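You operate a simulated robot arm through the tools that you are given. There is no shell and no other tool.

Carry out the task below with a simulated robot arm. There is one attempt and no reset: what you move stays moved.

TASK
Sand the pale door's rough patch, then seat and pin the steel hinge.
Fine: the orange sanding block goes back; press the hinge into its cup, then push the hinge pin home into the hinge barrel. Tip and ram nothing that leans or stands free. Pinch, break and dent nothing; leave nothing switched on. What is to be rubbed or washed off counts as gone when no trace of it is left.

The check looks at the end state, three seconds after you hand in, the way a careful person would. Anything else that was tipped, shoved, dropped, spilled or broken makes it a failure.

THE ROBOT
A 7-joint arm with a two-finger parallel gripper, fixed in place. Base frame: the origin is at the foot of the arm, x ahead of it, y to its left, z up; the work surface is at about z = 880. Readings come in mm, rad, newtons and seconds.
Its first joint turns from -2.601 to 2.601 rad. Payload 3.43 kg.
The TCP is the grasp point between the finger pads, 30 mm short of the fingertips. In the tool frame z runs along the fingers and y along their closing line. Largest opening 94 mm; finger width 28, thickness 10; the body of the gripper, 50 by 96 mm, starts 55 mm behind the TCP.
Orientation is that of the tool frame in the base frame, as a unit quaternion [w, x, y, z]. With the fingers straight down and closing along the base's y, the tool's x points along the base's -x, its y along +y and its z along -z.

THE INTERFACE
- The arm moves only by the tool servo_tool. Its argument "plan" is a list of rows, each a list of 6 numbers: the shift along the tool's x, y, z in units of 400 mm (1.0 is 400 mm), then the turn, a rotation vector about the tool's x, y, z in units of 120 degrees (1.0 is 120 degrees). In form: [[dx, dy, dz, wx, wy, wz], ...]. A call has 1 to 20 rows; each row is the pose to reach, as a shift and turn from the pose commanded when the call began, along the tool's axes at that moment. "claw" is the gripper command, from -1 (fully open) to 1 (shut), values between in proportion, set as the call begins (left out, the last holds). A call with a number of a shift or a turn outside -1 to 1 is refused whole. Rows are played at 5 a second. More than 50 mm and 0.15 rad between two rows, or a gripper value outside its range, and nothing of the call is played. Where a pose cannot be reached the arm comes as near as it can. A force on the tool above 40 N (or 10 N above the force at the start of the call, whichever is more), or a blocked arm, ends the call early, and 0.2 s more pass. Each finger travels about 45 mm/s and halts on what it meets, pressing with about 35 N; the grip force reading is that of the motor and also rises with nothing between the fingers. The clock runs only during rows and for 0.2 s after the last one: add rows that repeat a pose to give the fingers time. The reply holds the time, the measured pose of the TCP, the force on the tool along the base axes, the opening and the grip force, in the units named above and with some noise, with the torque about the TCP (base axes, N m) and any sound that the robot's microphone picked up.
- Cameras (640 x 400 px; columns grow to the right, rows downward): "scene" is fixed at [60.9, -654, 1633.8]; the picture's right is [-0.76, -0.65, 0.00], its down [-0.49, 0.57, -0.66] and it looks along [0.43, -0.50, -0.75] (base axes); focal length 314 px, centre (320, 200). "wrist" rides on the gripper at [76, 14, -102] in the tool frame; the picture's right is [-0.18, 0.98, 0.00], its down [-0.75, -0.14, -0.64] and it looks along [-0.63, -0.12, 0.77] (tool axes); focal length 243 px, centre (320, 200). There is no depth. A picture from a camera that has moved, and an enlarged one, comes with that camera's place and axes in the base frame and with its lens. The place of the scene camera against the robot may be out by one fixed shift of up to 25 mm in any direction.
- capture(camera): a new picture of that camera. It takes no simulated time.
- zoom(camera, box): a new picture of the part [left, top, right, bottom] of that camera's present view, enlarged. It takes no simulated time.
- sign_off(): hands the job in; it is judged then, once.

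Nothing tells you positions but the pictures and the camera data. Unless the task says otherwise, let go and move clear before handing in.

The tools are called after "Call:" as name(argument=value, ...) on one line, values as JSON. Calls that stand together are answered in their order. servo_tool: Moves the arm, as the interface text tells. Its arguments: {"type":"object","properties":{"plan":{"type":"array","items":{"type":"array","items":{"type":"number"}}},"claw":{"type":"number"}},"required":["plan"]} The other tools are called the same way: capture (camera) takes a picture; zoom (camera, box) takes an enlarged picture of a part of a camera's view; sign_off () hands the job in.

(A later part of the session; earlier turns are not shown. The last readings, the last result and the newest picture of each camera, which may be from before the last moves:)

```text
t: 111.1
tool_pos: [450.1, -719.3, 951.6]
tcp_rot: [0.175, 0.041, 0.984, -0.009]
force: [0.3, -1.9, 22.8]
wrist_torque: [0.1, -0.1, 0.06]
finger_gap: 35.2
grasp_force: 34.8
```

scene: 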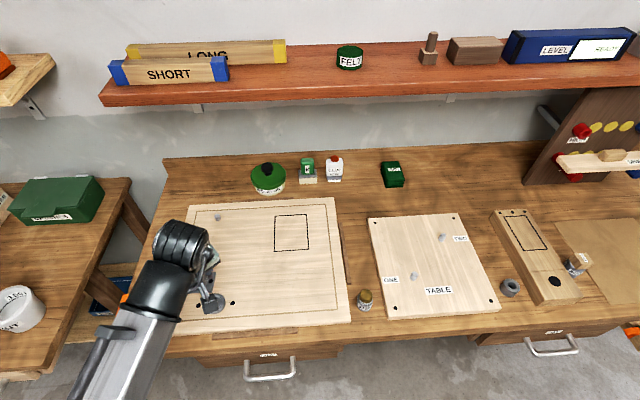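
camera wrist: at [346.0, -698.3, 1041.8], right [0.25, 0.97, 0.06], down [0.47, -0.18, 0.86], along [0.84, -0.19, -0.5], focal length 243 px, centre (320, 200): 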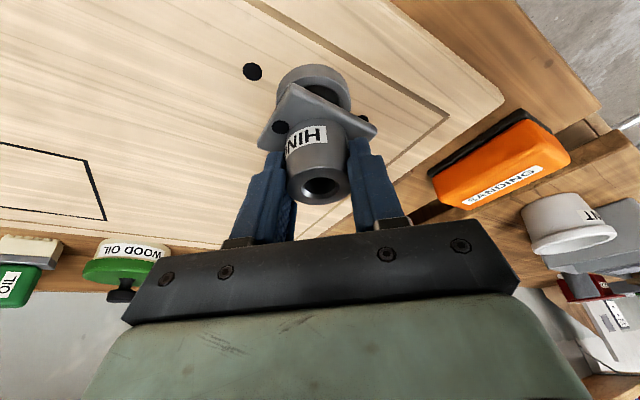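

Call:
zoom(camera="wrist", box=[240, 50, 390, 160])

Call:
zoom(camera="scene", box=[200, 275, 260, 325])

```text
3.64 times, centred on (315, 105) of wrist
camera zoom: at [345.2, -697.9, 1021.0], right [0.25, 0.97, 0.06], down [0.47, -0.18, 0.86], along [0.84, -0.19, -0.5], focal length 882 px, centre (338, 546)
```

zoom: 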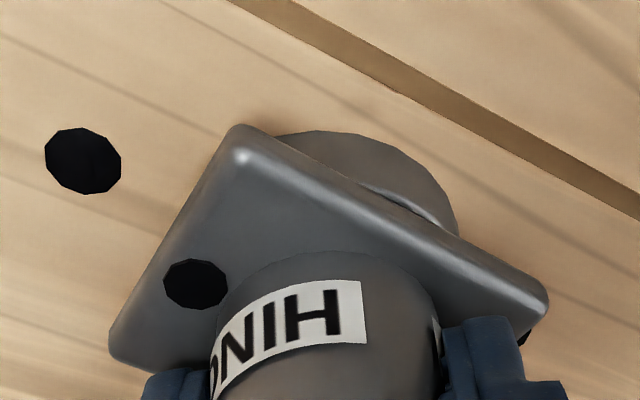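

```text
8.00 times, centred on (230, 300) of scene
camera zoom: at [60.9, -654.0, 1633.8], right [-0.76, -0.65, 0.0], down [-0.49, 0.57, -0.66], along [0.43, -0.5, -0.75], focal length 2508 px, centre (1040, -600)
```

zoom: 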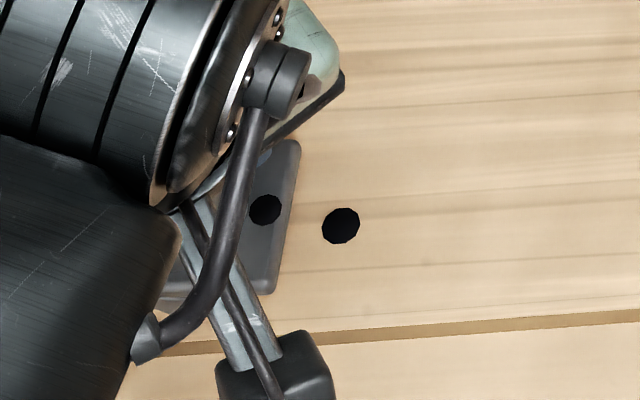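

The hinge has bottomed with about 23 N. I'll push a little more to be sure it's seated, then look for any further travel.

Call:
servo_tool(plan=[[0.0009, 0, 0.0023, 0, 0, 0], [0.0009, 0, 0.0023, 0, 0, 0]])

Call:
zoom(camera="wrist", box=[240, 50, 390, 160])

```text
t: 111.7
tool_pos: [450.2, -719.2, 951.3]
tcp_rot: [0.174, 0.041, 0.984, -0.009]
force: [2.4, -4.8, 32.3]
wrist_torque: [0.08, -0.03, 0.05]
finger_gap: 35.5
grasp_force: 35.1
```

```text
3.64 times, centred on (315, 105) of wrist
camera zoom: at [345.2, -697.8, 1020.3], right [0.25, 0.97, 0.06], down [0.47, -0.18, 0.86], along [0.84, -0.19, -0.5], focal length 882 px, centre (338, 546)
```

zoom: 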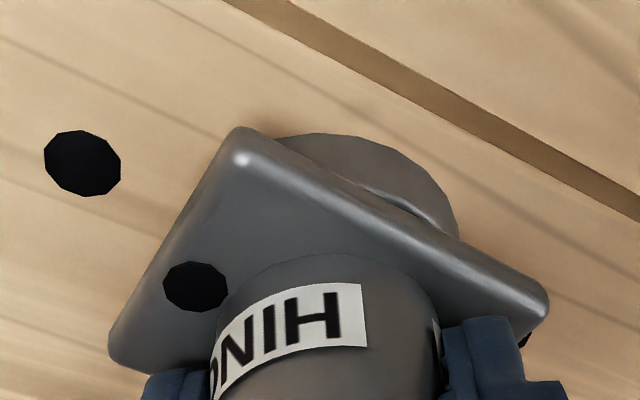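

Call:
servo_tool(plan=[[-0.0017, 0, -0.0047, 0, 0, 0], [-0.0026, 0, -0.007, 0, 0, 0], [-0.0026, 0, -0.007, 0, 0, 0], [-0.0026, 0, -0.007, 0, 0, 0]], claw=-0.489)

Call:
zoom(camera="wrist", box=[240, 50, 390, 200])

```text
t: 112.7
tool_pos: [449.9, -720.0, 951.9]
tcp_rot: [0.174, 0.041, 0.984, -0.007]
force: [0.2, 0.7, 0.0]
wrist_torque: [0.01, 0.03, 0.01]
finger_gap: 70.1
grasp_force: 0.1
```

```text
2.67 times, centred on (315, 125) of wrist
camera zoom: at [344.8, -697.9, 1021.8], right [0.25, 0.97, 0.06], down [0.47, -0.18, 0.86], along [0.84, -0.19, -0.5], focal length 647 px, centre (333, 400)
```

zoom: 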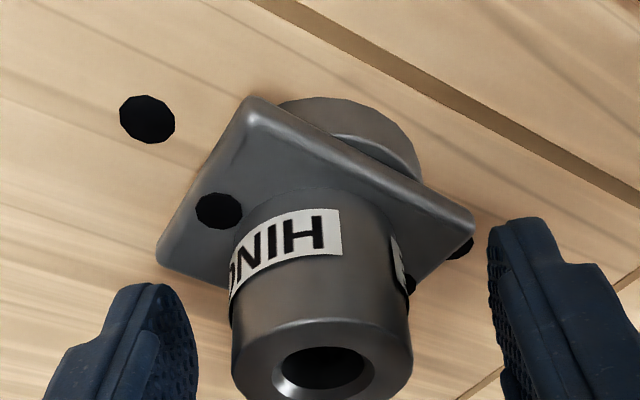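

Released cleanly; the hinge stands upright in the cup. Rising to inspect.

Call:
servo_tool(plan=[[-0.0172, 0, -0.047, 0, 0, 0], [-0.0515, 0, -0.1409, 0, 0, 0], [-0.0858, 0, -0.2348, 0, 0, 0], [-0.0858, 0, -0.2348, 0, 0, 0]])

Call:
capture(camera="wrist")

Call:
zoom(camera="wrist", box=[240, 0, 400, 130])

Call:
zoom(camera="scene", box=[190, 270, 260, 325])

```text
t: 113.7
tool_pos: [449.6, -720.0, 1054.1]
tcp_rot: [0.173, 0.042, 0.984, -0.007]
force: [-0.9, -0.1, -0.3]
wrist_torque: [0.0, 0.0, 0.01]
finger_gap: 70.0
grasp_force: 0.1
```

```text
taken
camera wrist: at [344.8, -698.0, 1123.0], right [0.25, 0.97, 0.06], down [0.47, -0.18, 0.86], along [0.84, -0.19, -0.5], focal length 243 px, centre (320, 200)
```

wrist: 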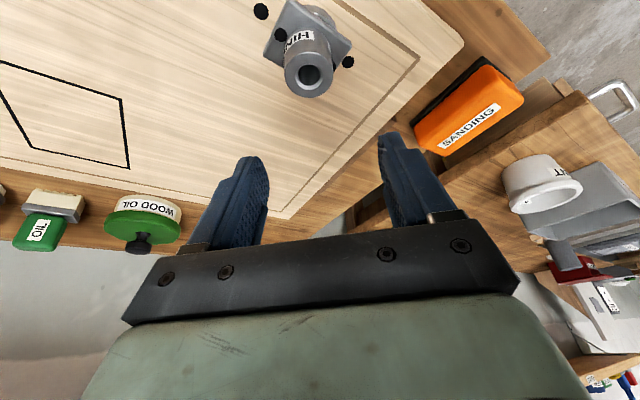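

```text
3.08 times, centred on (320, 65) of wrist
camera zoom: at [344.8, -698.0, 1123.0], right [0.25, 0.97, 0.06], down [0.47, -0.18, 0.86], along [0.84, -0.19, -0.5], focal length 746 px, centre (320, 615)
```

zoom: 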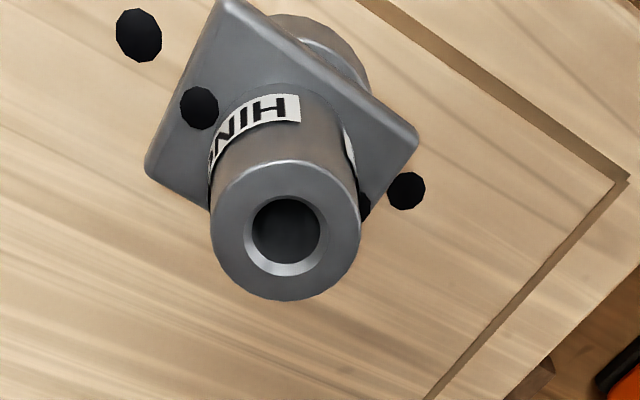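

```text
7.27 times, centred on (225, 298) of scene
camera zoom: at [60.9, -654.0, 1633.8], right [-0.76, -0.65, 0.0], down [-0.49, 0.57, -0.66], along [0.43, -0.5, -0.75], focal length 2280 px, centre (1011, -509)
```

zoom: 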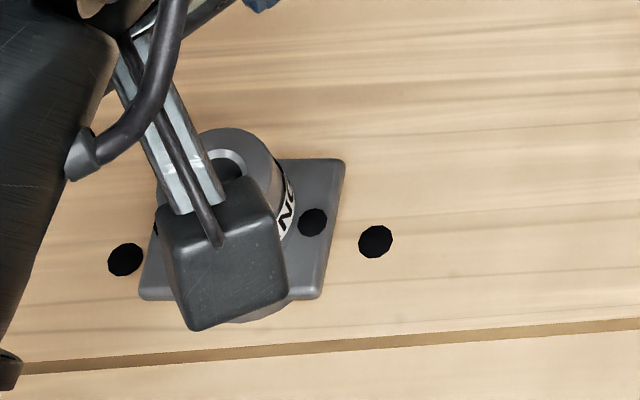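

Call:
servo_tool(plan=[[0, 0, 0, 0, 0.0557, 0], [0, 0, 0, 0, 0.1115, 0], [0, 0, 0, 0, 0.1672, 0], [0, 0, 0, 0, 0.1672, 0], [0, 0, 0, 0, 0.1672, 0]], claw=1)

Call:
capture(camera="wrist")

Call:
zoom(camera="wrist", box=[240, 50, 400, 170])

Call:
zoom(camera="scene", box=[190, 270, 260, 325])

```text
t: 114.9
tool_pos: [450.8, -719.8, 1053.1]
tcp_rot: [-0.001, 0.042, 0.999, -0.001]
force: [-0.2, 0.4, -0.3]
wrist_torque: [0.0, -0.02, 0.0]
finger_gap: 0.0
grasp_force: 31.4
```

```text
taken
camera wrist: at [375.4, -700.2, 1154.7], right [0.27, 0.96, 0.0], down [0.74, -0.2, 0.64], along [0.62, -0.17, -0.77], focal length 243 px, centre (320, 200)
```

wrist: 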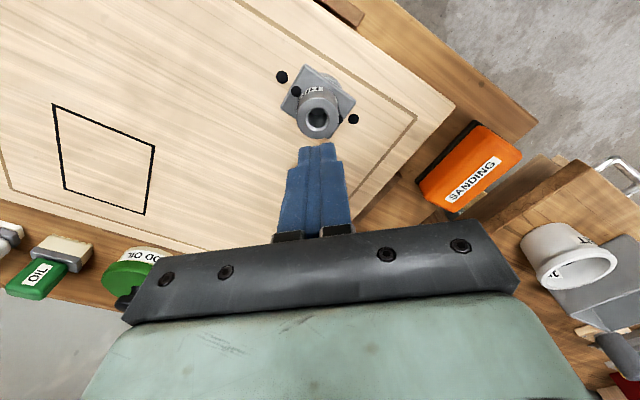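

```text
3.33 times, centred on (320, 110) of wrist
camera zoom: at [375.4, -700.2, 1154.7], right [0.27, 0.96, 0.0], down [0.74, -0.2, 0.64], along [0.62, -0.17, -0.77], focal length 809 px, centre (320, 500)
```

zoom: 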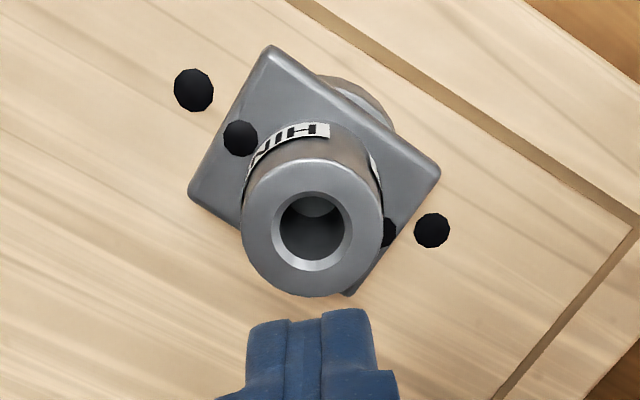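

```text
7.27 times, centred on (225, 298) of scene
camera zoom: at [60.9, -654.0, 1633.8], right [-0.76, -0.65, 0.0], down [-0.49, 0.57, -0.66], along [0.43, -0.5, -0.75], focal length 2280 px, centre (1011, -509)
```

zoom: 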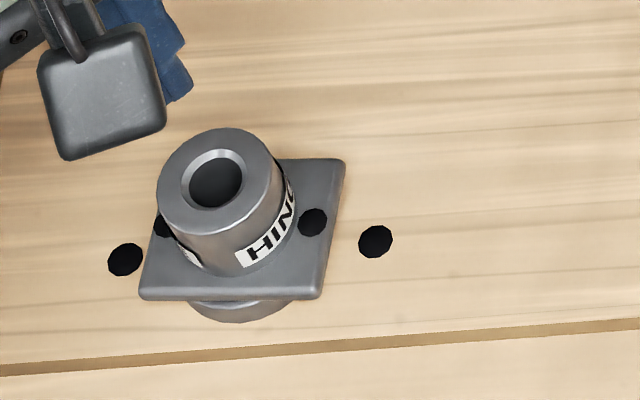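

The scene view shows the hinge sitting square on its cup, lined up with the screw holes. I'll now press on the barrel top with closed fingers to be sure it's fully home.

Call:
servo_tool(plan=[[-0.002, -0.0028, 0.055, 0, 0, 0], [-0.004, -0.0055, 0.11, 0, 0, 0], [-0.004, -0.0055, 0.15, 0, 0, 0], [-0.004, -0.0055, 0.15, 0, 0, 0]])

Call:
zoom(camera="wrist", box=[240, 80, 400, 200])

Call:
zoom(camera="scene", box=[190, 270, 260, 325])

```text
t: 115.9
tool_pos: [451.8, -722.4, 993.1]
tcp_rot: [-0.001, 0.042, 0.999, -0.001]
force: [0.6, 0.7, 0.1]
wrist_torque: [0.01, -0.01, 0.01]
finger_gap: 0.0
grasp_force: 33.1
```

```text
3.33 times, centred on (320, 140) of wrist
camera zoom: at [377.1, -702.6, 1094.7], right [0.27, 0.96, 0.0], down [0.74, -0.2, 0.64], along [0.62, -0.17, -0.77], focal length 809 px, centre (320, 400)
```

zoom: 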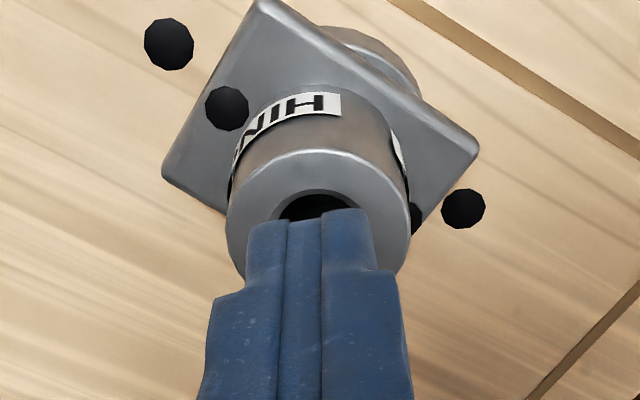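

```text
7.27 times, centred on (225, 298) of scene
camera zoom: at [60.9, -654.0, 1633.8], right [-0.76, -0.65, 0.0], down [-0.49, 0.57, -0.66], along [0.43, -0.5, -0.75], focal length 2280 px, centre (1011, -509)
```

zoom: 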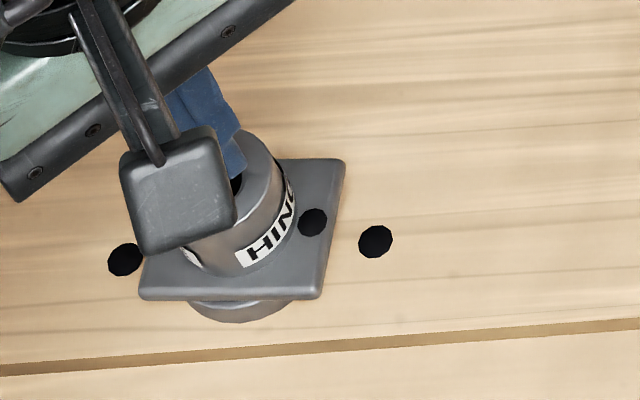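

Call:
servo_tool(plan=[[-0.001, 0, 0.01, 0, 0, 0], [-0.001, 0, 0.02, 0, 0, 0], [-0.001, 0, 0.02, 0, 0, 0]])

Call:
servo_tool(plan=[[0, 0, 0.0025, 0, 0, 0], [0, 0, 0.005, 0, 0, 0], [0, 0, 0.005, 0, 0, 0]])

Call:
servo_tool(plan=[[0, 0, 0.0025, 0, 0, 0], [0, 0, 0.005, 0, 0, 0], [0, 0, 0.005, 0, 0, 0]])

```text
t: 116.7
tool_pos: [452.1, -723.3, 985.1]
tcp_rot: [-0.001, 0.041, 0.999, 0.0]
force: [0.3, -0.6, 0.1]
wrist_torque: [0.0, 0.0, 0.01]
finger_gap: 0.1
grasp_force: 33.9
```

```text
t: 117.5
tool_pos: [452.2, -722.7, 982.0]
tcp_rot: [0.001, 0.041, 0.999, 0.0]
force: [0.5, -0.5, -0.1]
wrist_torque: [-0.01, 0.06, -0.02]
finger_gap: 0.0
grasp_force: 32.9
```

```text
t: 118.3
tool_pos: [451.3, -721.9, 982.5]
tcp_rot: [0.001, 0.042, 0.999, -0.002]
force: [0.4, -1.2, 25.3]
wrist_torque: [-0.01, 0.0, 0.01]
finger_gap: 0.0
grasp_force: 33.0
```

Balanced central contact at 25 N. Increasing the press.

Call:
servo_tool(plan=[[0, 0, 0.0015, 0, 0, 0], [0, 0, 0.0025, 0, 0, 0], [0, 0, 0.0025, 0, 0, 0]])

Call:
zoom(camera="scene", box=[190, 270, 260, 325])

```text
t: 118.8
tool_pos: [451.1, -722.2, 981.8]
tcp_rot: [0.0, 0.042, 0.999, -0.002]
force: [-3.1, 3.9, 10.9]
wrist_torque: [0.17, 0.11, -0.03]
finger_gap: 0.0
grasp_force: 33.0
stopped in row 2: the force on the tool passed its limit at 42 N (the readings are from after the stop); the commanded pose is now the measured one
```

```text
7.27 times, centred on (225, 298) of scene
camera zoom: at [60.9, -654.0, 1633.8], right [-0.76, -0.65, 0.0], down [-0.49, 0.57, -0.66], along [0.43, -0.5, -0.75], focal length 2280 px, centre (1011, -509)
```

zoom: 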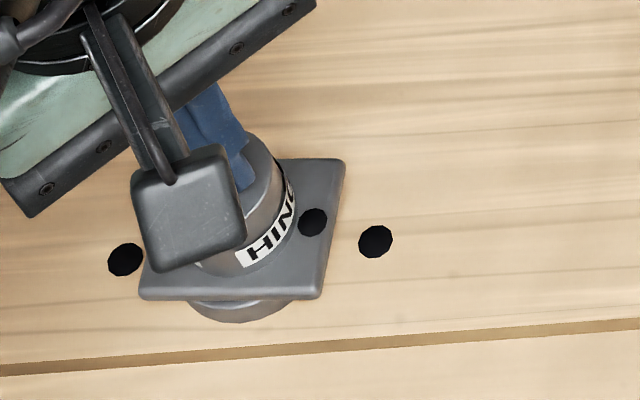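

It doesn't budge at 42 N, so it appears bottomed. Let me check the gap between plate and cup from a low side view.

Call:
servo_tool(plan=[[0, 0, -0.05, 0, 0, 0], [0, 0, -0.15, 0, 0, 0], [0.0473, -0.0603, -0.1188, 0, -0.0625, 0], [0.0946, -0.1207, -0.0875, 0, -0.125, 0], [0.1419, -0.181, -0.0563, 0, -0.1875, 0], [0.1891, -0.2413, -0.025, 0, -0.25, 0], [0.2364, -0.3017, 0.0063, 0, -0.3125, 0], [0.2837, -0.362, 0.0375, 0, -0.375, 0], [0.2837, -0.362, 0.0375, 0, -0.375, 0]])

Call:
capture(camera="wrist")

Call:
zoom(camera="wrist", box=[390, 90, 530, 190])

Call:
zoom(camera="scene", box=[190, 270, 260, 325])

```text
t: 120.8
tool_pos: [326.6, -858.4, 965.8]
tcp_rot: [0.384, 0.038, 0.922, -0.018]
force: [-0.3, 0.8, -0.7]
wrist_torque: [-0.01, 0.03, -0.01]
finger_gap: 0.1
grasp_force: 32.9
```

```text
taken
camera wrist: at [202.2, -834.8, 983.7], right [0.21, 0.97, 0.13], down [0.06, -0.14, 0.99], along [0.98, -0.2, -0.09], focal length 243 px, centre (320, 200)
```

wrist: 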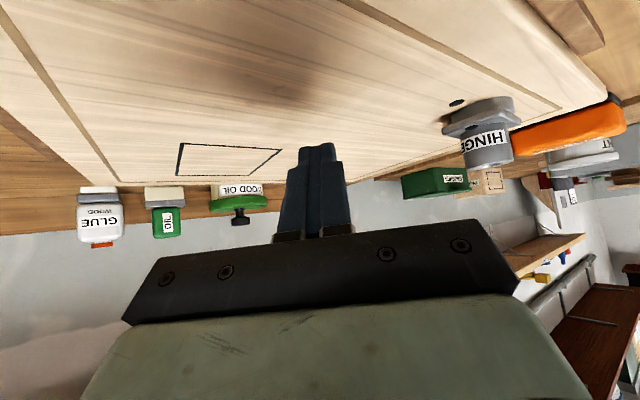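

```text
4.00 times, centred on (460, 140) of wrist
camera zoom: at [202.2, -834.8, 983.7], right [0.21, 0.97, 0.13], down [0.06, -0.14, 0.99], along [0.98, -0.2, -0.09], focal length 970 px, centre (-240, 440)
```

zoom: 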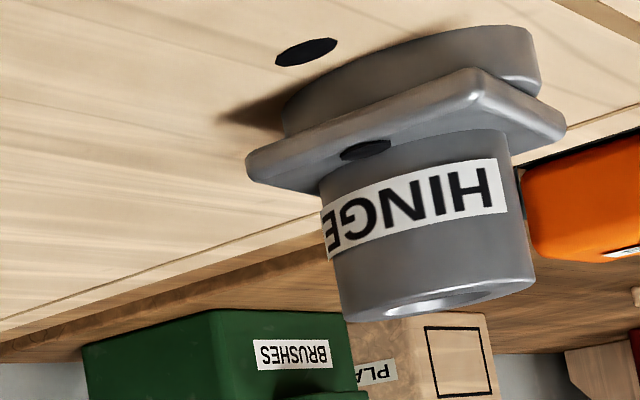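

```text
7.27 times, centred on (225, 298) of scene
camera zoom: at [60.9, -654.0, 1633.8], right [-0.76, -0.65, 0.0], down [-0.49, 0.57, -0.66], along [0.43, -0.5, -0.75], focal length 2280 px, centre (1011, -509)
```

zoom: 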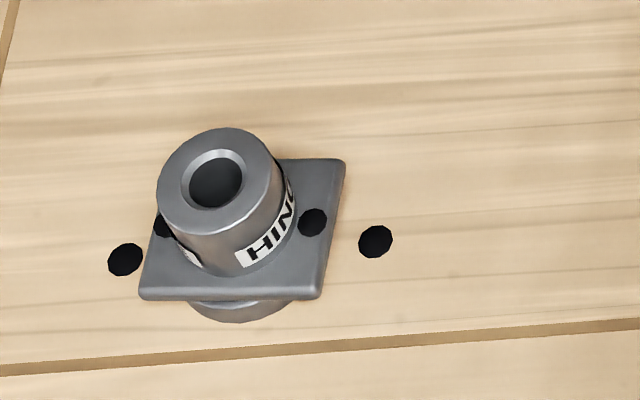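

The hinge plate sits flat on the cup with no visible gap – seated. Next, the hinge pin: I'll take a low side view of it to plan the grasp.

Call:
servo_tool(plan=[[-0.0664, 0, -0.0662, 0, 0, 0], [-0.1328, 0, -0.1324, 0, 0, 0], [-0.0854, -0.0128, -0.1803, 0.0404, 0, 0.0403], [-0.038, -0.0255, -0.2281, 0.0808, 0, 0.0805], [0.0094, -0.0383, -0.276, 0.1212, 0, 0.1208], [0.0568, -0.0511, -0.3239, 0.1616, 0, 0.1611], [0.1041, -0.0639, -0.3718, 0.202, 0, 0.2014], [0.1515, -0.0766, -0.4196, 0.2424, 0, 0.2416], [0.1989, -0.0894, -0.4675, 0.2828, 0, 0.2819], [0.2463, -0.1022, -0.5154, 0.3232, 0, 0.3222], [0.2937, -0.115, -0.5633, 0.3636, 0, 0.3625], [0.3411, -0.1277, -0.6111, 0.404, 0, 0.4027], [0.3885, -0.1405, -0.659, 0.4444, 0, 0.443], [0.4549, -0.1405, -0.5928, 0.4444, 0, 0.443], [0.5213, -0.1405, -0.5266, 0.4444, 0, 0.443], [0.5213, -0.1405, -0.5266, 0.4444, 0, 0.443]])

Call:
capture(camera="wrist")

```text
t: 124.2
tool_pos: [26.3, -887.6, 966.2]
tcp_rot: [0.294, 0.594, 0.707, -0.248]
force: [0.7, 0.5, 0.1]
wrist_torque: [0.01, -0.04, -0.01]
finger_gap: 0.0
grasp_force: 33.1
```

```text
taken
camera wrist: at [19.7, -762.3, 985.1], right [0.99, 0.04, 0.13], down [-0.12, -0.1, 0.99], along [0.05, -0.99, -0.09], focal length 243 px, centre (320, 200)
```

wrist: 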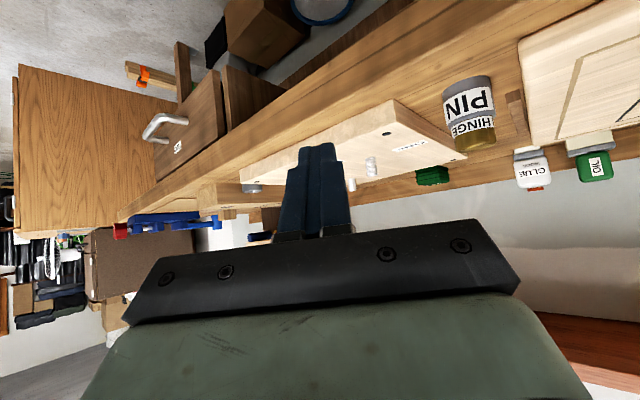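

Call:
zoom(camera="wrist", box=[420, 60, 520, 160])

```text
4.00 times, centred on (470, 110) of wrist
camera zoom: at [19.7, -762.3, 985.1], right [0.99, 0.04, 0.13], down [-0.12, -0.1, 0.99], along [0.05, -0.99, -0.09], focal length 970 px, centre (-280, 560)
```

zoom: 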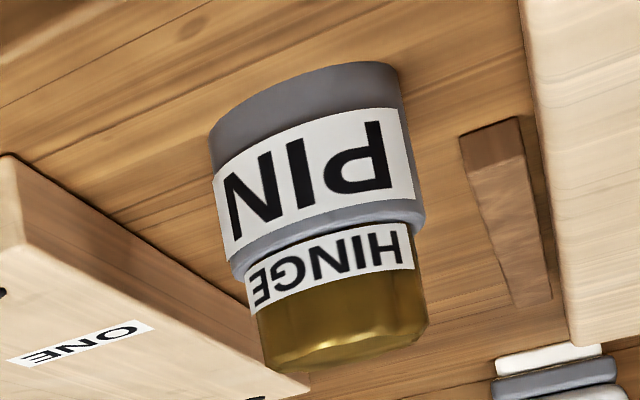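

The pin is a fluted brass-headed pin (head ≈31 mm wide, top at z≈933) standing in its 38 mm holder (top ≈910). I'll level the tool, open the fingers and move above it.

Call:
servo_tool(plan=[[-0.0478, 0, -0.0474, 0, 0, 0], [-0.0955, 0, -0.0947, 0, 0, 0], [-0.1267, 0.0539, -0.0632, 0, 0.0628, 0], [-0.1579, 0.1077, -0.0318, 0, 0.1256, 0], [-0.1891, 0.1616, -0.0003, 0, 0.1884, 0], [-0.2202, 0.2155, 0.0311, 0, 0.2511, 0], [-0.2514, 0.2693, 0.0626, 0, 0.3139, 0], [-0.2826, 0.3232, 0.094, 0, 0.377, 0], [-0.2826, 0.3232, 0.094, 0, 0.377, 0]], claw=-0.277)

Call:
capture(camera="wrist")

Call:
zoom(camera="wrist", box=[250, 50, 390, 160])

Call:
capture(camera="scene")

```text
t: 126.2
tool_pos: [174.5, -970.6, 1022.9]
tcp_rot: [-0.001, 0.643, 0.766, 0.0]
force: [-0.5, 0.1, 0.4]
wrist_torque: [0.03, -0.01, -0.02]
finger_gap: 60.0
grasp_force: 0.0
```

```text
taken
camera wrist: at [175.6, -894.9, 1123.9], right [1.0, -0.01, 0.0], down [-0.01, -0.77, 0.64], along [-0.01, -0.64, -0.77], focal length 243 px, centre (320, 200)
```

wrist: 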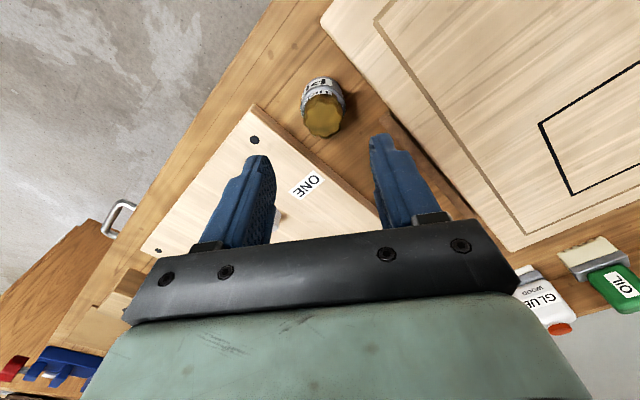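

```text
3.64 times, centred on (320, 105) of wrist
camera zoom: at [175.6, -894.9, 1123.9], right [1.0, -0.01, 0.0], down [-0.01, -0.77, 0.64], along [-0.01, -0.64, -0.77], focal length 882 px, centre (320, 546)
```

zoom: 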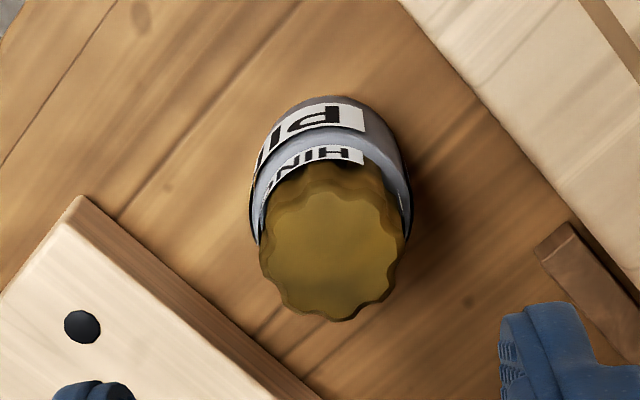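

```text
taken
```

scene: 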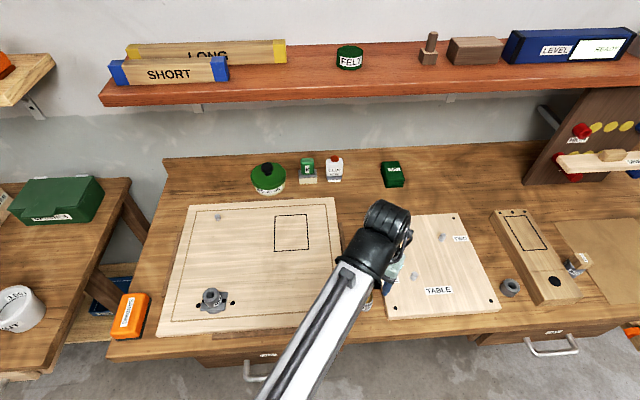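

Call:
servo_tool(plan=[[0.0018, 0.0035, 0.05, 0, 0, 0], [0.0037, 0.007, 0.1, 0, 0, 0], [0.0037, 0.007, 0.13, 0, 0, 0], [0.0037, 0.007, 0.13, 0, 0, 0]])

Call:
capture(camera="wrist")

Call:
zoom(camera="wrist", box=[250, 70, 390, 180])

```text
t: 127.2
tool_pos: [175.4, -969.4, 969.6]
tcp_rot: [0.0, 0.644, 0.765, 0.0]
force: [-0.5, -1.2, 0.5]
wrist_torque: [-0.01, 0.02, 0.04]
finger_gap: 60.1
grasp_force: 0.0
```

```text
taken
camera wrist: at [177.2, -892.9, 1071.3], right [1.0, -0.01, 0.0], down [-0.01, -0.77, 0.64], along [-0.01, -0.64, -0.77], focal length 243 px, centre (320, 200)
```

wrist: 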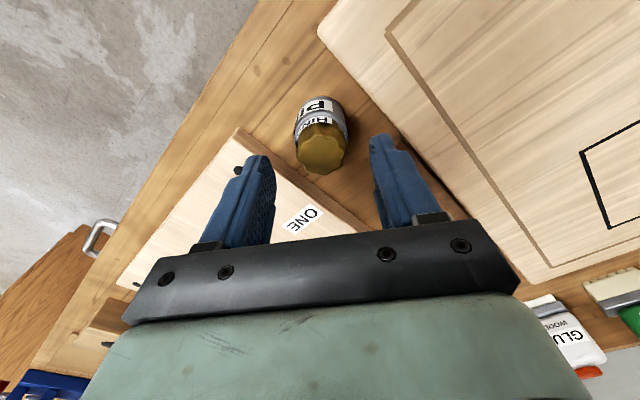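

```text
3.64 times, centred on (320, 125) of wrist
camera zoom: at [177.2, -892.9, 1071.3], right [1.0, -0.01, 0.0], down [-0.01, -0.77, 0.64], along [-0.01, -0.64, -0.77], focal length 882 px, centre (320, 473)
```

zoom: 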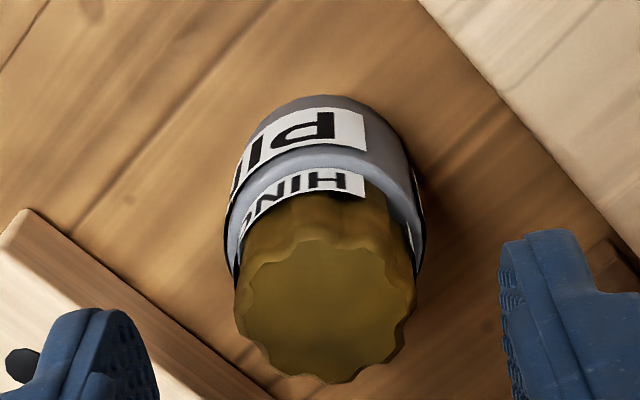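

Call:
servo_tool(plan=[[0.0045, 0.003, 0.02, 0, 0, 0], [0.0045, 0.003, 0.04, 0, 0, 0], [0.0045, 0.003, 0.055, 0, 0, 0], [0.0045, 0.003, 0.055, 0, 0, 0]])

Call:
zoom(camera="wrist", box=[240, 80, 400, 200])

Call:
zoom(camera="scene", box=[320, 250, 420, 325])

```text
t: 128.2
tool_pos: [175.3, -969.5, 947.6]
tcp_rot: [0.0, 0.644, 0.765, -0.002]
force: [0.0, 0.5, 0.4]
wrist_torque: [-0.02, 0.02, -0.03]
finger_gap: 60.4
grasp_force: 0.0
```

```text
3.33 times, centred on (320, 140) of wrist
camera zoom: at [177.6, -891.5, 1049.2], right [1.0, -0.01, 0.0], down [-0.01, -0.77, 0.64], along [-0.01, -0.64, -0.77], focal length 809 px, centre (320, 400)
```

zoom: 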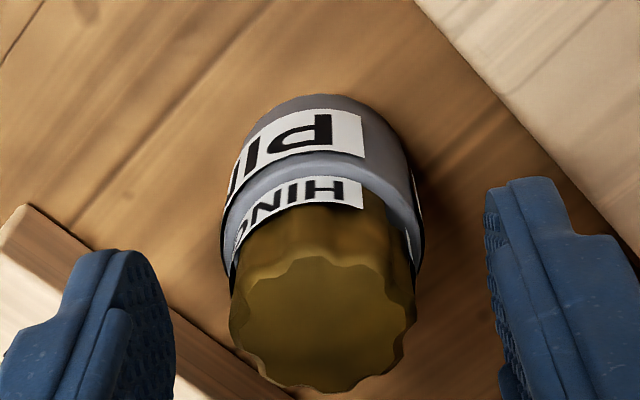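

```text
5.33 times, centred on (370, 288) of scene
camera zoom: at [60.9, -654.0, 1633.8], right [-0.76, -0.65, 0.0], down [-0.49, 0.57, -0.66], along [0.43, -0.5, -0.75], focal length 1672 px, centre (53, -267)
```

zoom: 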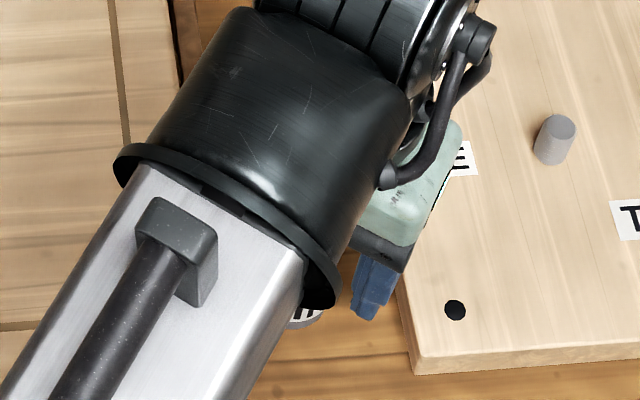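

Call:
servo_tool(plan=[[0.003, 0.001, 0, 0, 0, 0], [0.003, 0.001, 0, 0, 0, 0], [0.003, 0.001, 0, 0, 0, 0], [0.003, 0.001, 0, 0, 0, 0], [0.003, 0.001, 0, 0, 0, 0], [0.003, 0.001, 0, 0, 0, 0]], claw=1)

Call:
zoom(camera="wrist", box=[240, 80, 400, 200])

```text
t: 129.6
tool_pos: [176.6, -967.6, 946.2]
tcp_rot: [-0.001, 0.643, 0.766, 0.0]
force: [0.6, 0.2, 1.3]
wrist_torque: [0.0, -0.01, 0.0]
finger_gap: 30.3
grasp_force: 34.6
```

```text
3.33 times, centred on (320, 140) of wrist
camera zoom: at [177.8, -890.1, 1049.4], right [1.0, -0.01, 0.0], down [-0.01, -0.77, 0.64], along [-0.01, -0.64, -0.77], focal length 809 px, centre (320, 400)
```

zoom: 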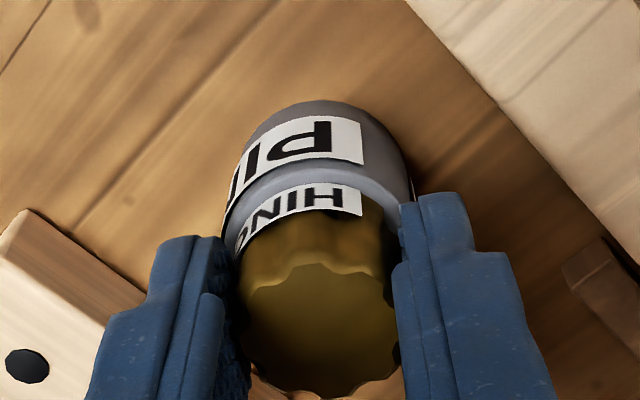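

Pin head gripped (30.3 mm). Lifting it straight out of its holder slowly.

Call:
servo_tool(plan=[[0, 0, -0.0125, 0, 0, 0], [0, 0, -0.0375, 0, 0, 0], [0, 0, -0.0625, 0, 0, 0], [0, 0, -0.0875, 0, 0, 0], [0, 0, -0.1125, 0, 0, 0], [0, 0, -0.15, 0, 0, 0], [0, 0, -0.2, 0, 0, 0], [0, 0, -0.2, 0, 0, 0]])

Call:
capture(camera="wrist")

Call:
capture(camera="scene")

```text
t: 131.4
tool_pos: [176.7, -965.8, 1027.0]
tcp_rot: [0.0, 0.644, 0.765, -0.001]
force: [-0.4, 0.8, -0.3]
wrist_torque: [0.01, 0.0, 0.02]
finger_gap: 30.0
grasp_force: 35.0
```

```text
taken
camera wrist: at [177.9, -889.6, 1129.3], right [1.0, -0.01, 0.0], down [-0.01, -0.77, 0.64], along [-0.01, -0.64, -0.77], focal length 243 px, centre (320, 200)
```

wrist: 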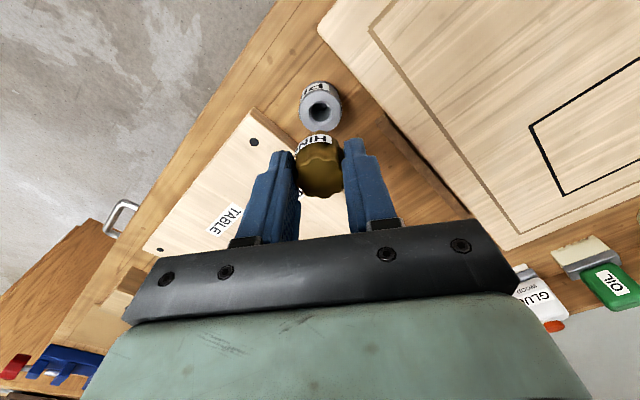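

```text
taken
```

scene: 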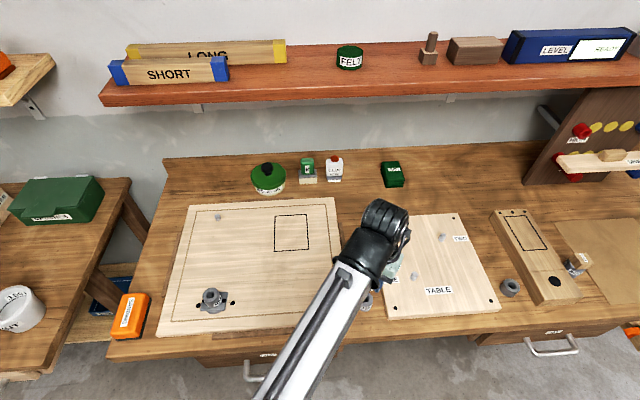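

Call:
zoom(camera="wrist", box=[250, 70, 390, 210])

Call:
zoom(camera="scene", box=[330, 240, 420, 320])

```text
2.86 times, centred on (320, 140) of wrist
camera zoom: at [177.9, -889.6, 1129.3], right [1.0, -0.01, 0.0], down [-0.01, -0.77, 0.64], along [-0.01, -0.64, -0.77], focal length 693 px, centre (320, 371)
```

zoom: 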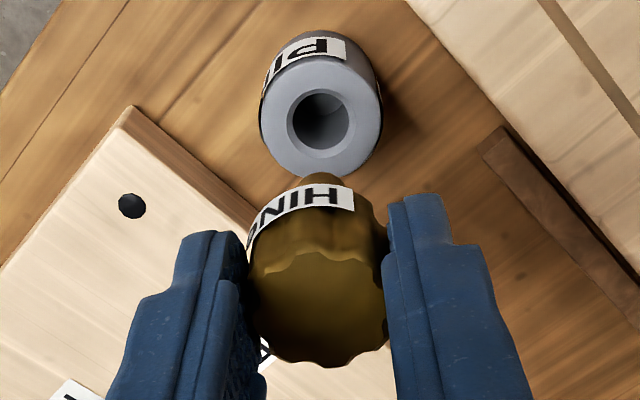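

```text
5.00 times, centred on (375, 280) of scene
camera zoom: at [60.9, -654.0, 1633.8], right [-0.76, -0.65, 0.0], down [-0.49, 0.57, -0.66], along [0.43, -0.5, -0.75], focal length 1568 px, centre (45, -200)
```

zoom: 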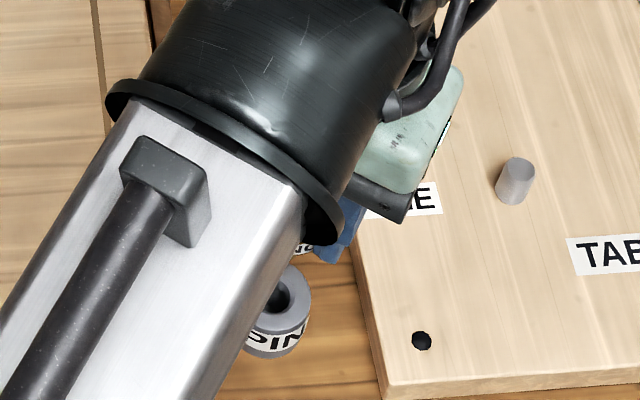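

The pin is out, holder undisturbed. Carrying it over the hinge barrel at safe height (pin bottom ≈ 25 mm above the barrel).

Call:
servo_tool(plan=[[0, 0, -0.0375, 0, 0, 0], [0.0268, 0.0435, -0.0375, 0, 0, 0], [0.0803, 0.1304, -0.0375, 0, 0, 0], [0.1339, 0.2174, -0.0375, 0, 0, 0], [0.1874, 0.3043, -0.0375, 0, 0, 0], [0.241, 0.3913, -0.0375, 0, 0, 0], [0.2946, 0.4783, -0.0375, 0, 0, 0], [0.3481, 0.5652, -0.0375, 0, 0, 0], [0.4017, 0.6522, -0.0375, 0, 0, 0], [0.4552, 0.7391, -0.0375, 0, 0, 0], [0.482, 0.7826, -0.0375, 0, 0, 0], [0.482, 0.7826, -0.0375, 0, 0, 0]])

Call:
capture(camera="wrist")

Call:
zoom(camera="wrist", box=[240, 50, 400, 200])

Call:
zoom(camera="scene", box=[180, 250, 270, 325])

```text
t: 134.0
tool_pos: [452.5, -722.3, 1042.4]
tcp_rot: [0.0, 0.644, 0.765, -0.001]
force: [0.1, -0.9, -1.1]
wrist_torque: [0.0, -0.01, 0.02]
finger_gap: 30.2
grasp_force: 34.9
```

```text
taken
camera wrist: at [453.5, -645.4, 1144.2], right [1.0, -0.01, 0.0], down [-0.01, -0.77, 0.64], along [-0.01, -0.64, -0.77], focal length 243 px, centre (320, 200)
```

wrist: 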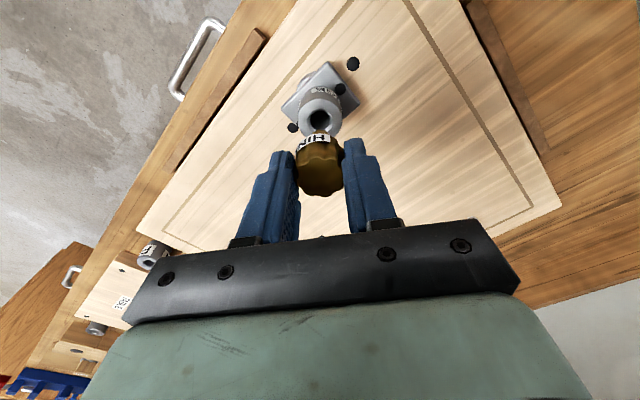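

```text
2.67 times, centred on (320, 125) of wrist
camera zoom: at [453.5, -645.4, 1144.2], right [1.0, -0.01, 0.0], down [-0.01, -0.77, 0.64], along [-0.01, -0.64, -0.77], focal length 647 px, centre (320, 400)
```

zoom: 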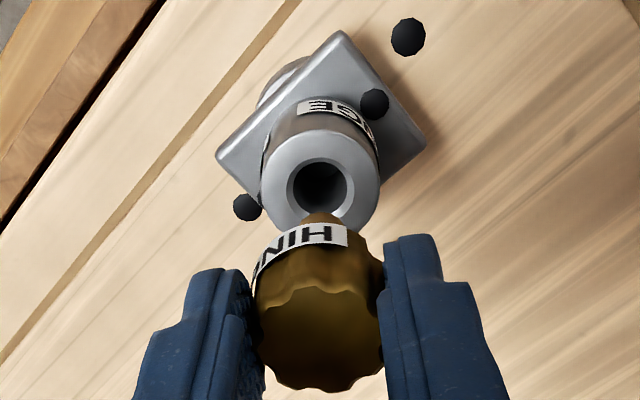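

```text
5.33 times, centred on (225, 288) of scene
camera zoom: at [60.9, -654.0, 1633.8], right [-0.76, -0.65, 0.0], down [-0.49, 0.57, -0.66], along [0.43, -0.5, -0.75], focal length 1672 px, centre (827, -267)
```

zoom: 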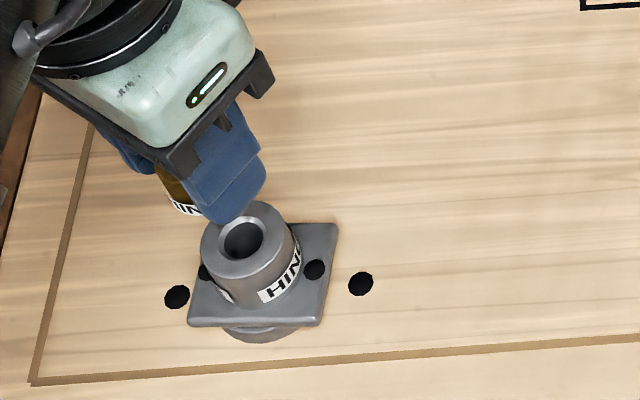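

Pin and bore are aligned to within about 0.5 mm. Trimming and descending in steps.

Call:
servo_tool(plan=[[-0.0005, 0.001, 0.025, 0, 0, 0], [-0.0005, 0.001, 0.05, 0, 0, 0], [-0.0005, 0.001, 0.05, 0, 0, 0]])

Call:
zoom(camera="wrist", box=[240, 50, 400, 200])

Call:
zoom(camera="scene", box=[180, 250, 270, 325])

```text
t: 134.8
tool_pos: [452.7, -722.4, 1022.0]
tcp_rot: [-0.001, 0.644, 0.765, 0.0]
force: [-0.3, -0.7, -0.5]
wrist_torque: [0.0, -0.02, 0.05]
finger_gap: 30.0
grasp_force: 35.3
```

```text
2.67 times, centred on (320, 125) of wrist
camera zoom: at [453.3, -646.0, 1123.8], right [1.0, -0.01, 0.0], down [-0.01, -0.77, 0.64], along [-0.01, -0.64, -0.77], focal length 647 px, centre (320, 400)
```

zoom: 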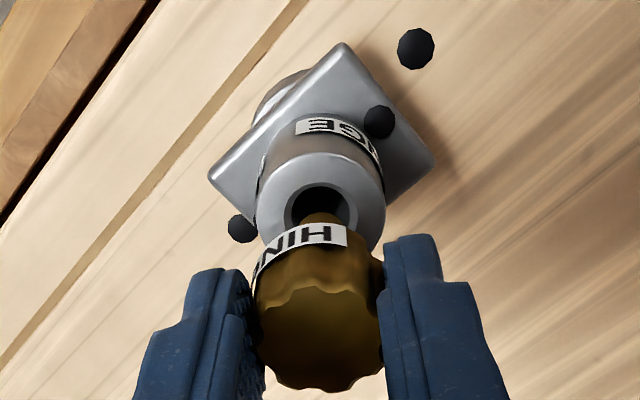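

```text
5.33 times, centred on (225, 288) of scene
camera zoom: at [60.9, -654.0, 1633.8], right [-0.76, -0.65, 0.0], down [-0.49, 0.57, -0.66], along [0.43, -0.5, -0.75], focal length 1672 px, centre (827, -267)
```

zoom: 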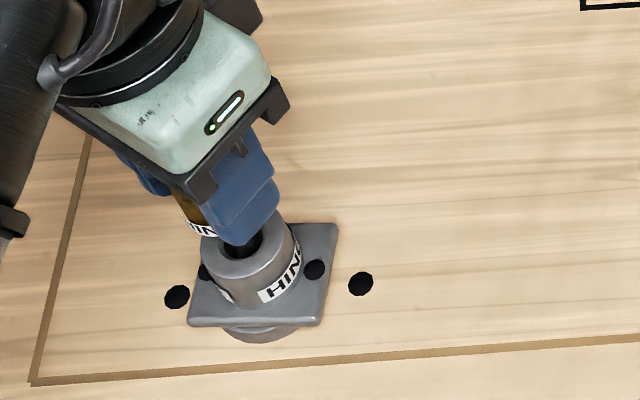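

Call:
servo_tool(plan=[[0, 0, 0.005, 0, 0, 0], [0, 0, 0.01, 0, 0, 0], [0, 0, 0.01, 0, 0, 0]])

Call:
servo_tool(plan=[[0, 0, 0.005, 0, 0, 0], [0, 0, 0.01, 0, 0, 0], [0, 0, 0.01, 0, 0, 0]])

Call:
servo_tool(plan=[[0, 0, 0.005, 0, 0, 0], [0, 0, 0.01, 0, 0, 0], [0, 0, 0.01, 0, 0, 0]])

Call:
zoom(camera="wrist", box=[240, 50, 400, 200])

```text
t: 135.6
tool_pos: [451.6, -722.7, 1018.6]
tcp_rot: [-0.001, 0.643, 0.766, -0.001]
force: [-0.6, -0.4, -1.0]
wrist_torque: [0.01, -0.03, -0.01]
finger_gap: 30.0
grasp_force: 35.3
```

```text
t: 136.4
tool_pos: [451.8, -723.4, 1013.8]
tcp_rot: [0.0, 0.644, 0.765, 0.0]
force: [-0.2, 0.2, -0.3]
wrist_torque: [-0.01, -0.02, 0.01]
finger_gap: 30.2
grasp_force: 34.8
```

```text
t: 137.2
tool_pos: [452.6, -722.8, 1010.1]
tcp_rot: [0.0, 0.644, 0.765, -0.001]
force: [-0.2, 0.3, -0.4]
wrist_torque: [0.01, -0.04, -0.02]
finger_gap: 29.8
grasp_force: 35.1
```

```text
2.67 times, centred on (320, 125) of wrist
camera zoom: at [453.5, -646.4, 1111.8], right [1.0, -0.01, 0.0], down [-0.01, -0.77, 0.64], along [-0.01, -0.64, -0.77], focal length 647 px, centre (320, 400)
```

zoom: 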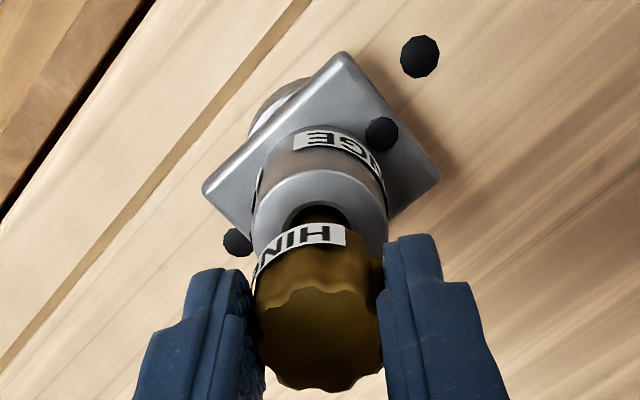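

Call:
servo_tool(plan=[[0, 0, 0.005, 0, 0, 0], [0, 0, 0.01, 0, 0, 0], [0, 0, 0.01, 0, 0, 0]])

Call:
servo_tool(plan=[[0, 0, 0.005, 0, 0, 0], [0, 0, 0.01, 0, 0, 0], [0, 0, 0.01, 0, 0, 0]])

Call:
zoom(camera="scene", box=[180, 250, 270, 325])

Call:
zoom(camera="wrist", box=[240, 50, 400, 200])

```text
t: 138.0
tool_pos: [452.2, -723.8, 1005.3]
tcp_rot: [0.0, 0.644, 0.765, -0.001]
force: [-0.5, -0.4, -0.4]
wrist_torque: [0.04, -0.03, -0.02]
finger_gap: 29.9
grasp_force: 35.1
```

```text
t: 138.8
tool_pos: [451.5, -722.7, 1000.6]
tcp_rot: [-0.001, 0.643, 0.766, -0.001]
force: [0.1, 0.0, -0.2]
wrist_torque: [0.04, 0.01, 0.01]
finger_gap: 29.9
grasp_force: 34.5
```

```text
5.33 times, centred on (225, 288) of scene
camera zoom: at [60.9, -654.0, 1633.8], right [-0.76, -0.65, 0.0], down [-0.49, 0.57, -0.66], along [0.43, -0.5, -0.75], focal length 1672 px, centre (827, -267)
```

zoom: 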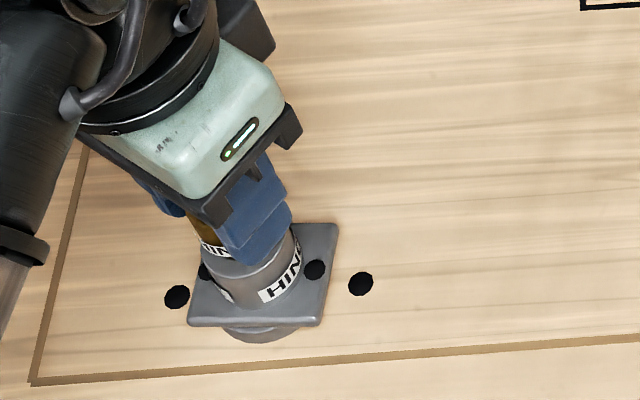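

```text
2.67 times, centred on (320, 125) of wrist
camera zoom: at [453.3, -646.2, 1103.7], right [1.0, -0.01, 0.0], down [-0.01, -0.77, 0.64], along [-0.01, -0.64, -0.77], focal length 647 px, centre (320, 400)
```

zoom: 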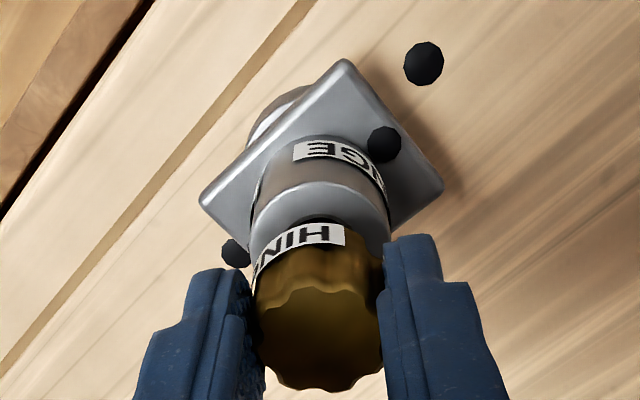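

Call:
servo_tool(plan=[[0, 0, 0.005, 0, 0, 0], [0, 0, 0.01, 0, 0, 0], [0, 0, 0.01, 0, 0, 0]])

Call:
servo_tool(plan=[[0, 0, 0.005, 0, 0, 0], [0, 0, 0.01, 0, 0, 0], [0, 0, 0.01, 0, 0, 0]])

Call:
servo_tool(plan=[[0, 0, 0.0025, 0, 0, 0], [0, 0, 0.005, 0, 0, 0], [0, 0, 0.005, 0, 0, 0]])

Call:
zoom(camera="scene", box=[180, 250, 270, 325])

Call:
zoom(camera="wrist", box=[240, 50, 400, 200])

```text
t: 139.6
tool_pos: [451.6, -723.0, 997.7]
tcp_rot: [-0.001, 0.644, 0.765, -0.001]
force: [-0.4, 0.9, -0.5]
wrist_torque: [0.03, -0.01, 0.0]
finger_gap: 30.0
grasp_force: 35.0
```

```text
t: 140.4
tool_pos: [451.9, -722.1, 994.0]
tcp_rot: [0.0, 0.643, 0.766, -0.001]
force: [-0.1, 0.8, -0.8]
wrist_torque: [0.05, -0.01, 0.01]
finger_gap: 29.7
grasp_force: 35.3
```

```text
t: 141.2
tool_pos: [451.0, -722.5, 991.2]
tcp_rot: [0.0, 0.644, 0.765, -0.001]
force: [0.4, 0.8, 0.2]
wrist_torque: [0.09, -0.01, 0.0]
finger_gap: 30.0
grasp_force: 35.0
```

```text
5.33 times, centred on (225, 288) of scene
camera zoom: at [60.9, -654.0, 1633.8], right [-0.76, -0.65, 0.0], down [-0.49, 0.57, -0.66], along [0.43, -0.5, -0.75], focal length 1672 px, centre (827, -267)
```

zoom: 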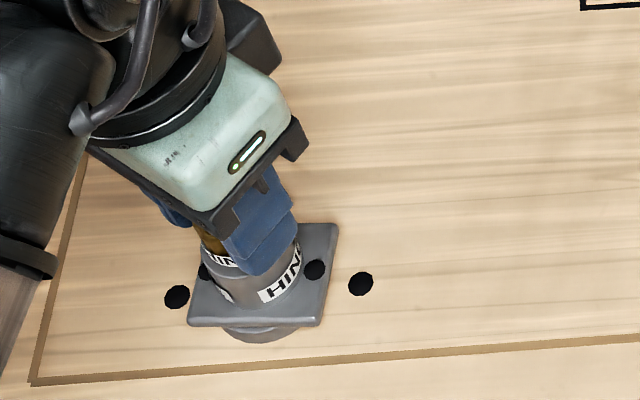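

```text
2.67 times, centred on (320, 125) of wrist
camera zoom: at [453.1, -646.1, 1093.8], right [1.0, -0.01, 0.0], down [-0.01, -0.77, 0.64], along [-0.01, -0.64, -0.77], focal length 647 px, centre (320, 400)
```

zoom: 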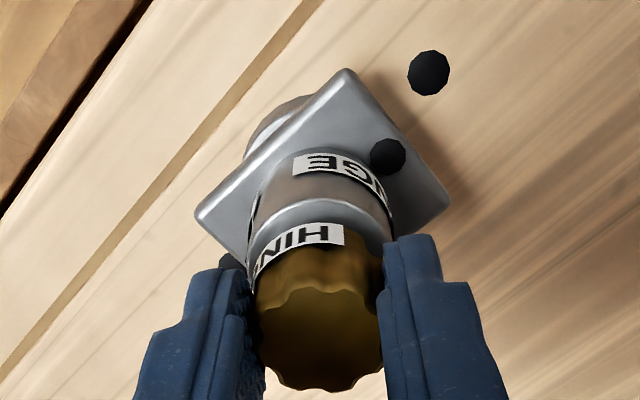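

Call:
servo_tool(plan=[[0, 0, 0.0025, 0, 0, 0], [0, 0, 0.005, 0, 0, 0], [0, 0, 0.005, 0, 0, 0]])

Call:
servo_tool(plan=[[0, 0, 0.0025, 0, 0, 0], [0, 0, 0.005, 0, 0, 0], [0, 0, 0.005, 0, 0, 0]])

Call:
servo_tool(plan=[[0, 0, 0.0025, 0, 0, 0], [0, 0, 0.0025, 0, 0, 0]])

```text
t: 142.0
tool_pos: [451.5, -723.8, 989.9]
tcp_rot: [0.0, 0.643, 0.766, 0.0]
force: [0.4, 1.0, -0.6]
wrist_torque: [0.05, 0.02, 0.0]
finger_gap: 29.8
grasp_force: 35.3
```

```text
t: 142.8
tool_pos: [452.2, -722.3, 987.7]
tcp_rot: [-0.001, 0.643, 0.766, -0.001]
force: [-0.8, 1.6, 0.8]
wrist_torque: [0.08, 0.01, -0.02]
finger_gap: 29.8
grasp_force: 35.2
```

```text
t: 143.4
tool_pos: [451.3, -721.3, 987.1]
tcp_rot: [-0.001, 0.642, 0.766, 0.0]
force: [-0.6, 9.4, 6.1]
wrist_torque: [0.58, 0.0, -0.03]
finger_gap: 29.8
grasp_force: 35.3
heard: snap
```

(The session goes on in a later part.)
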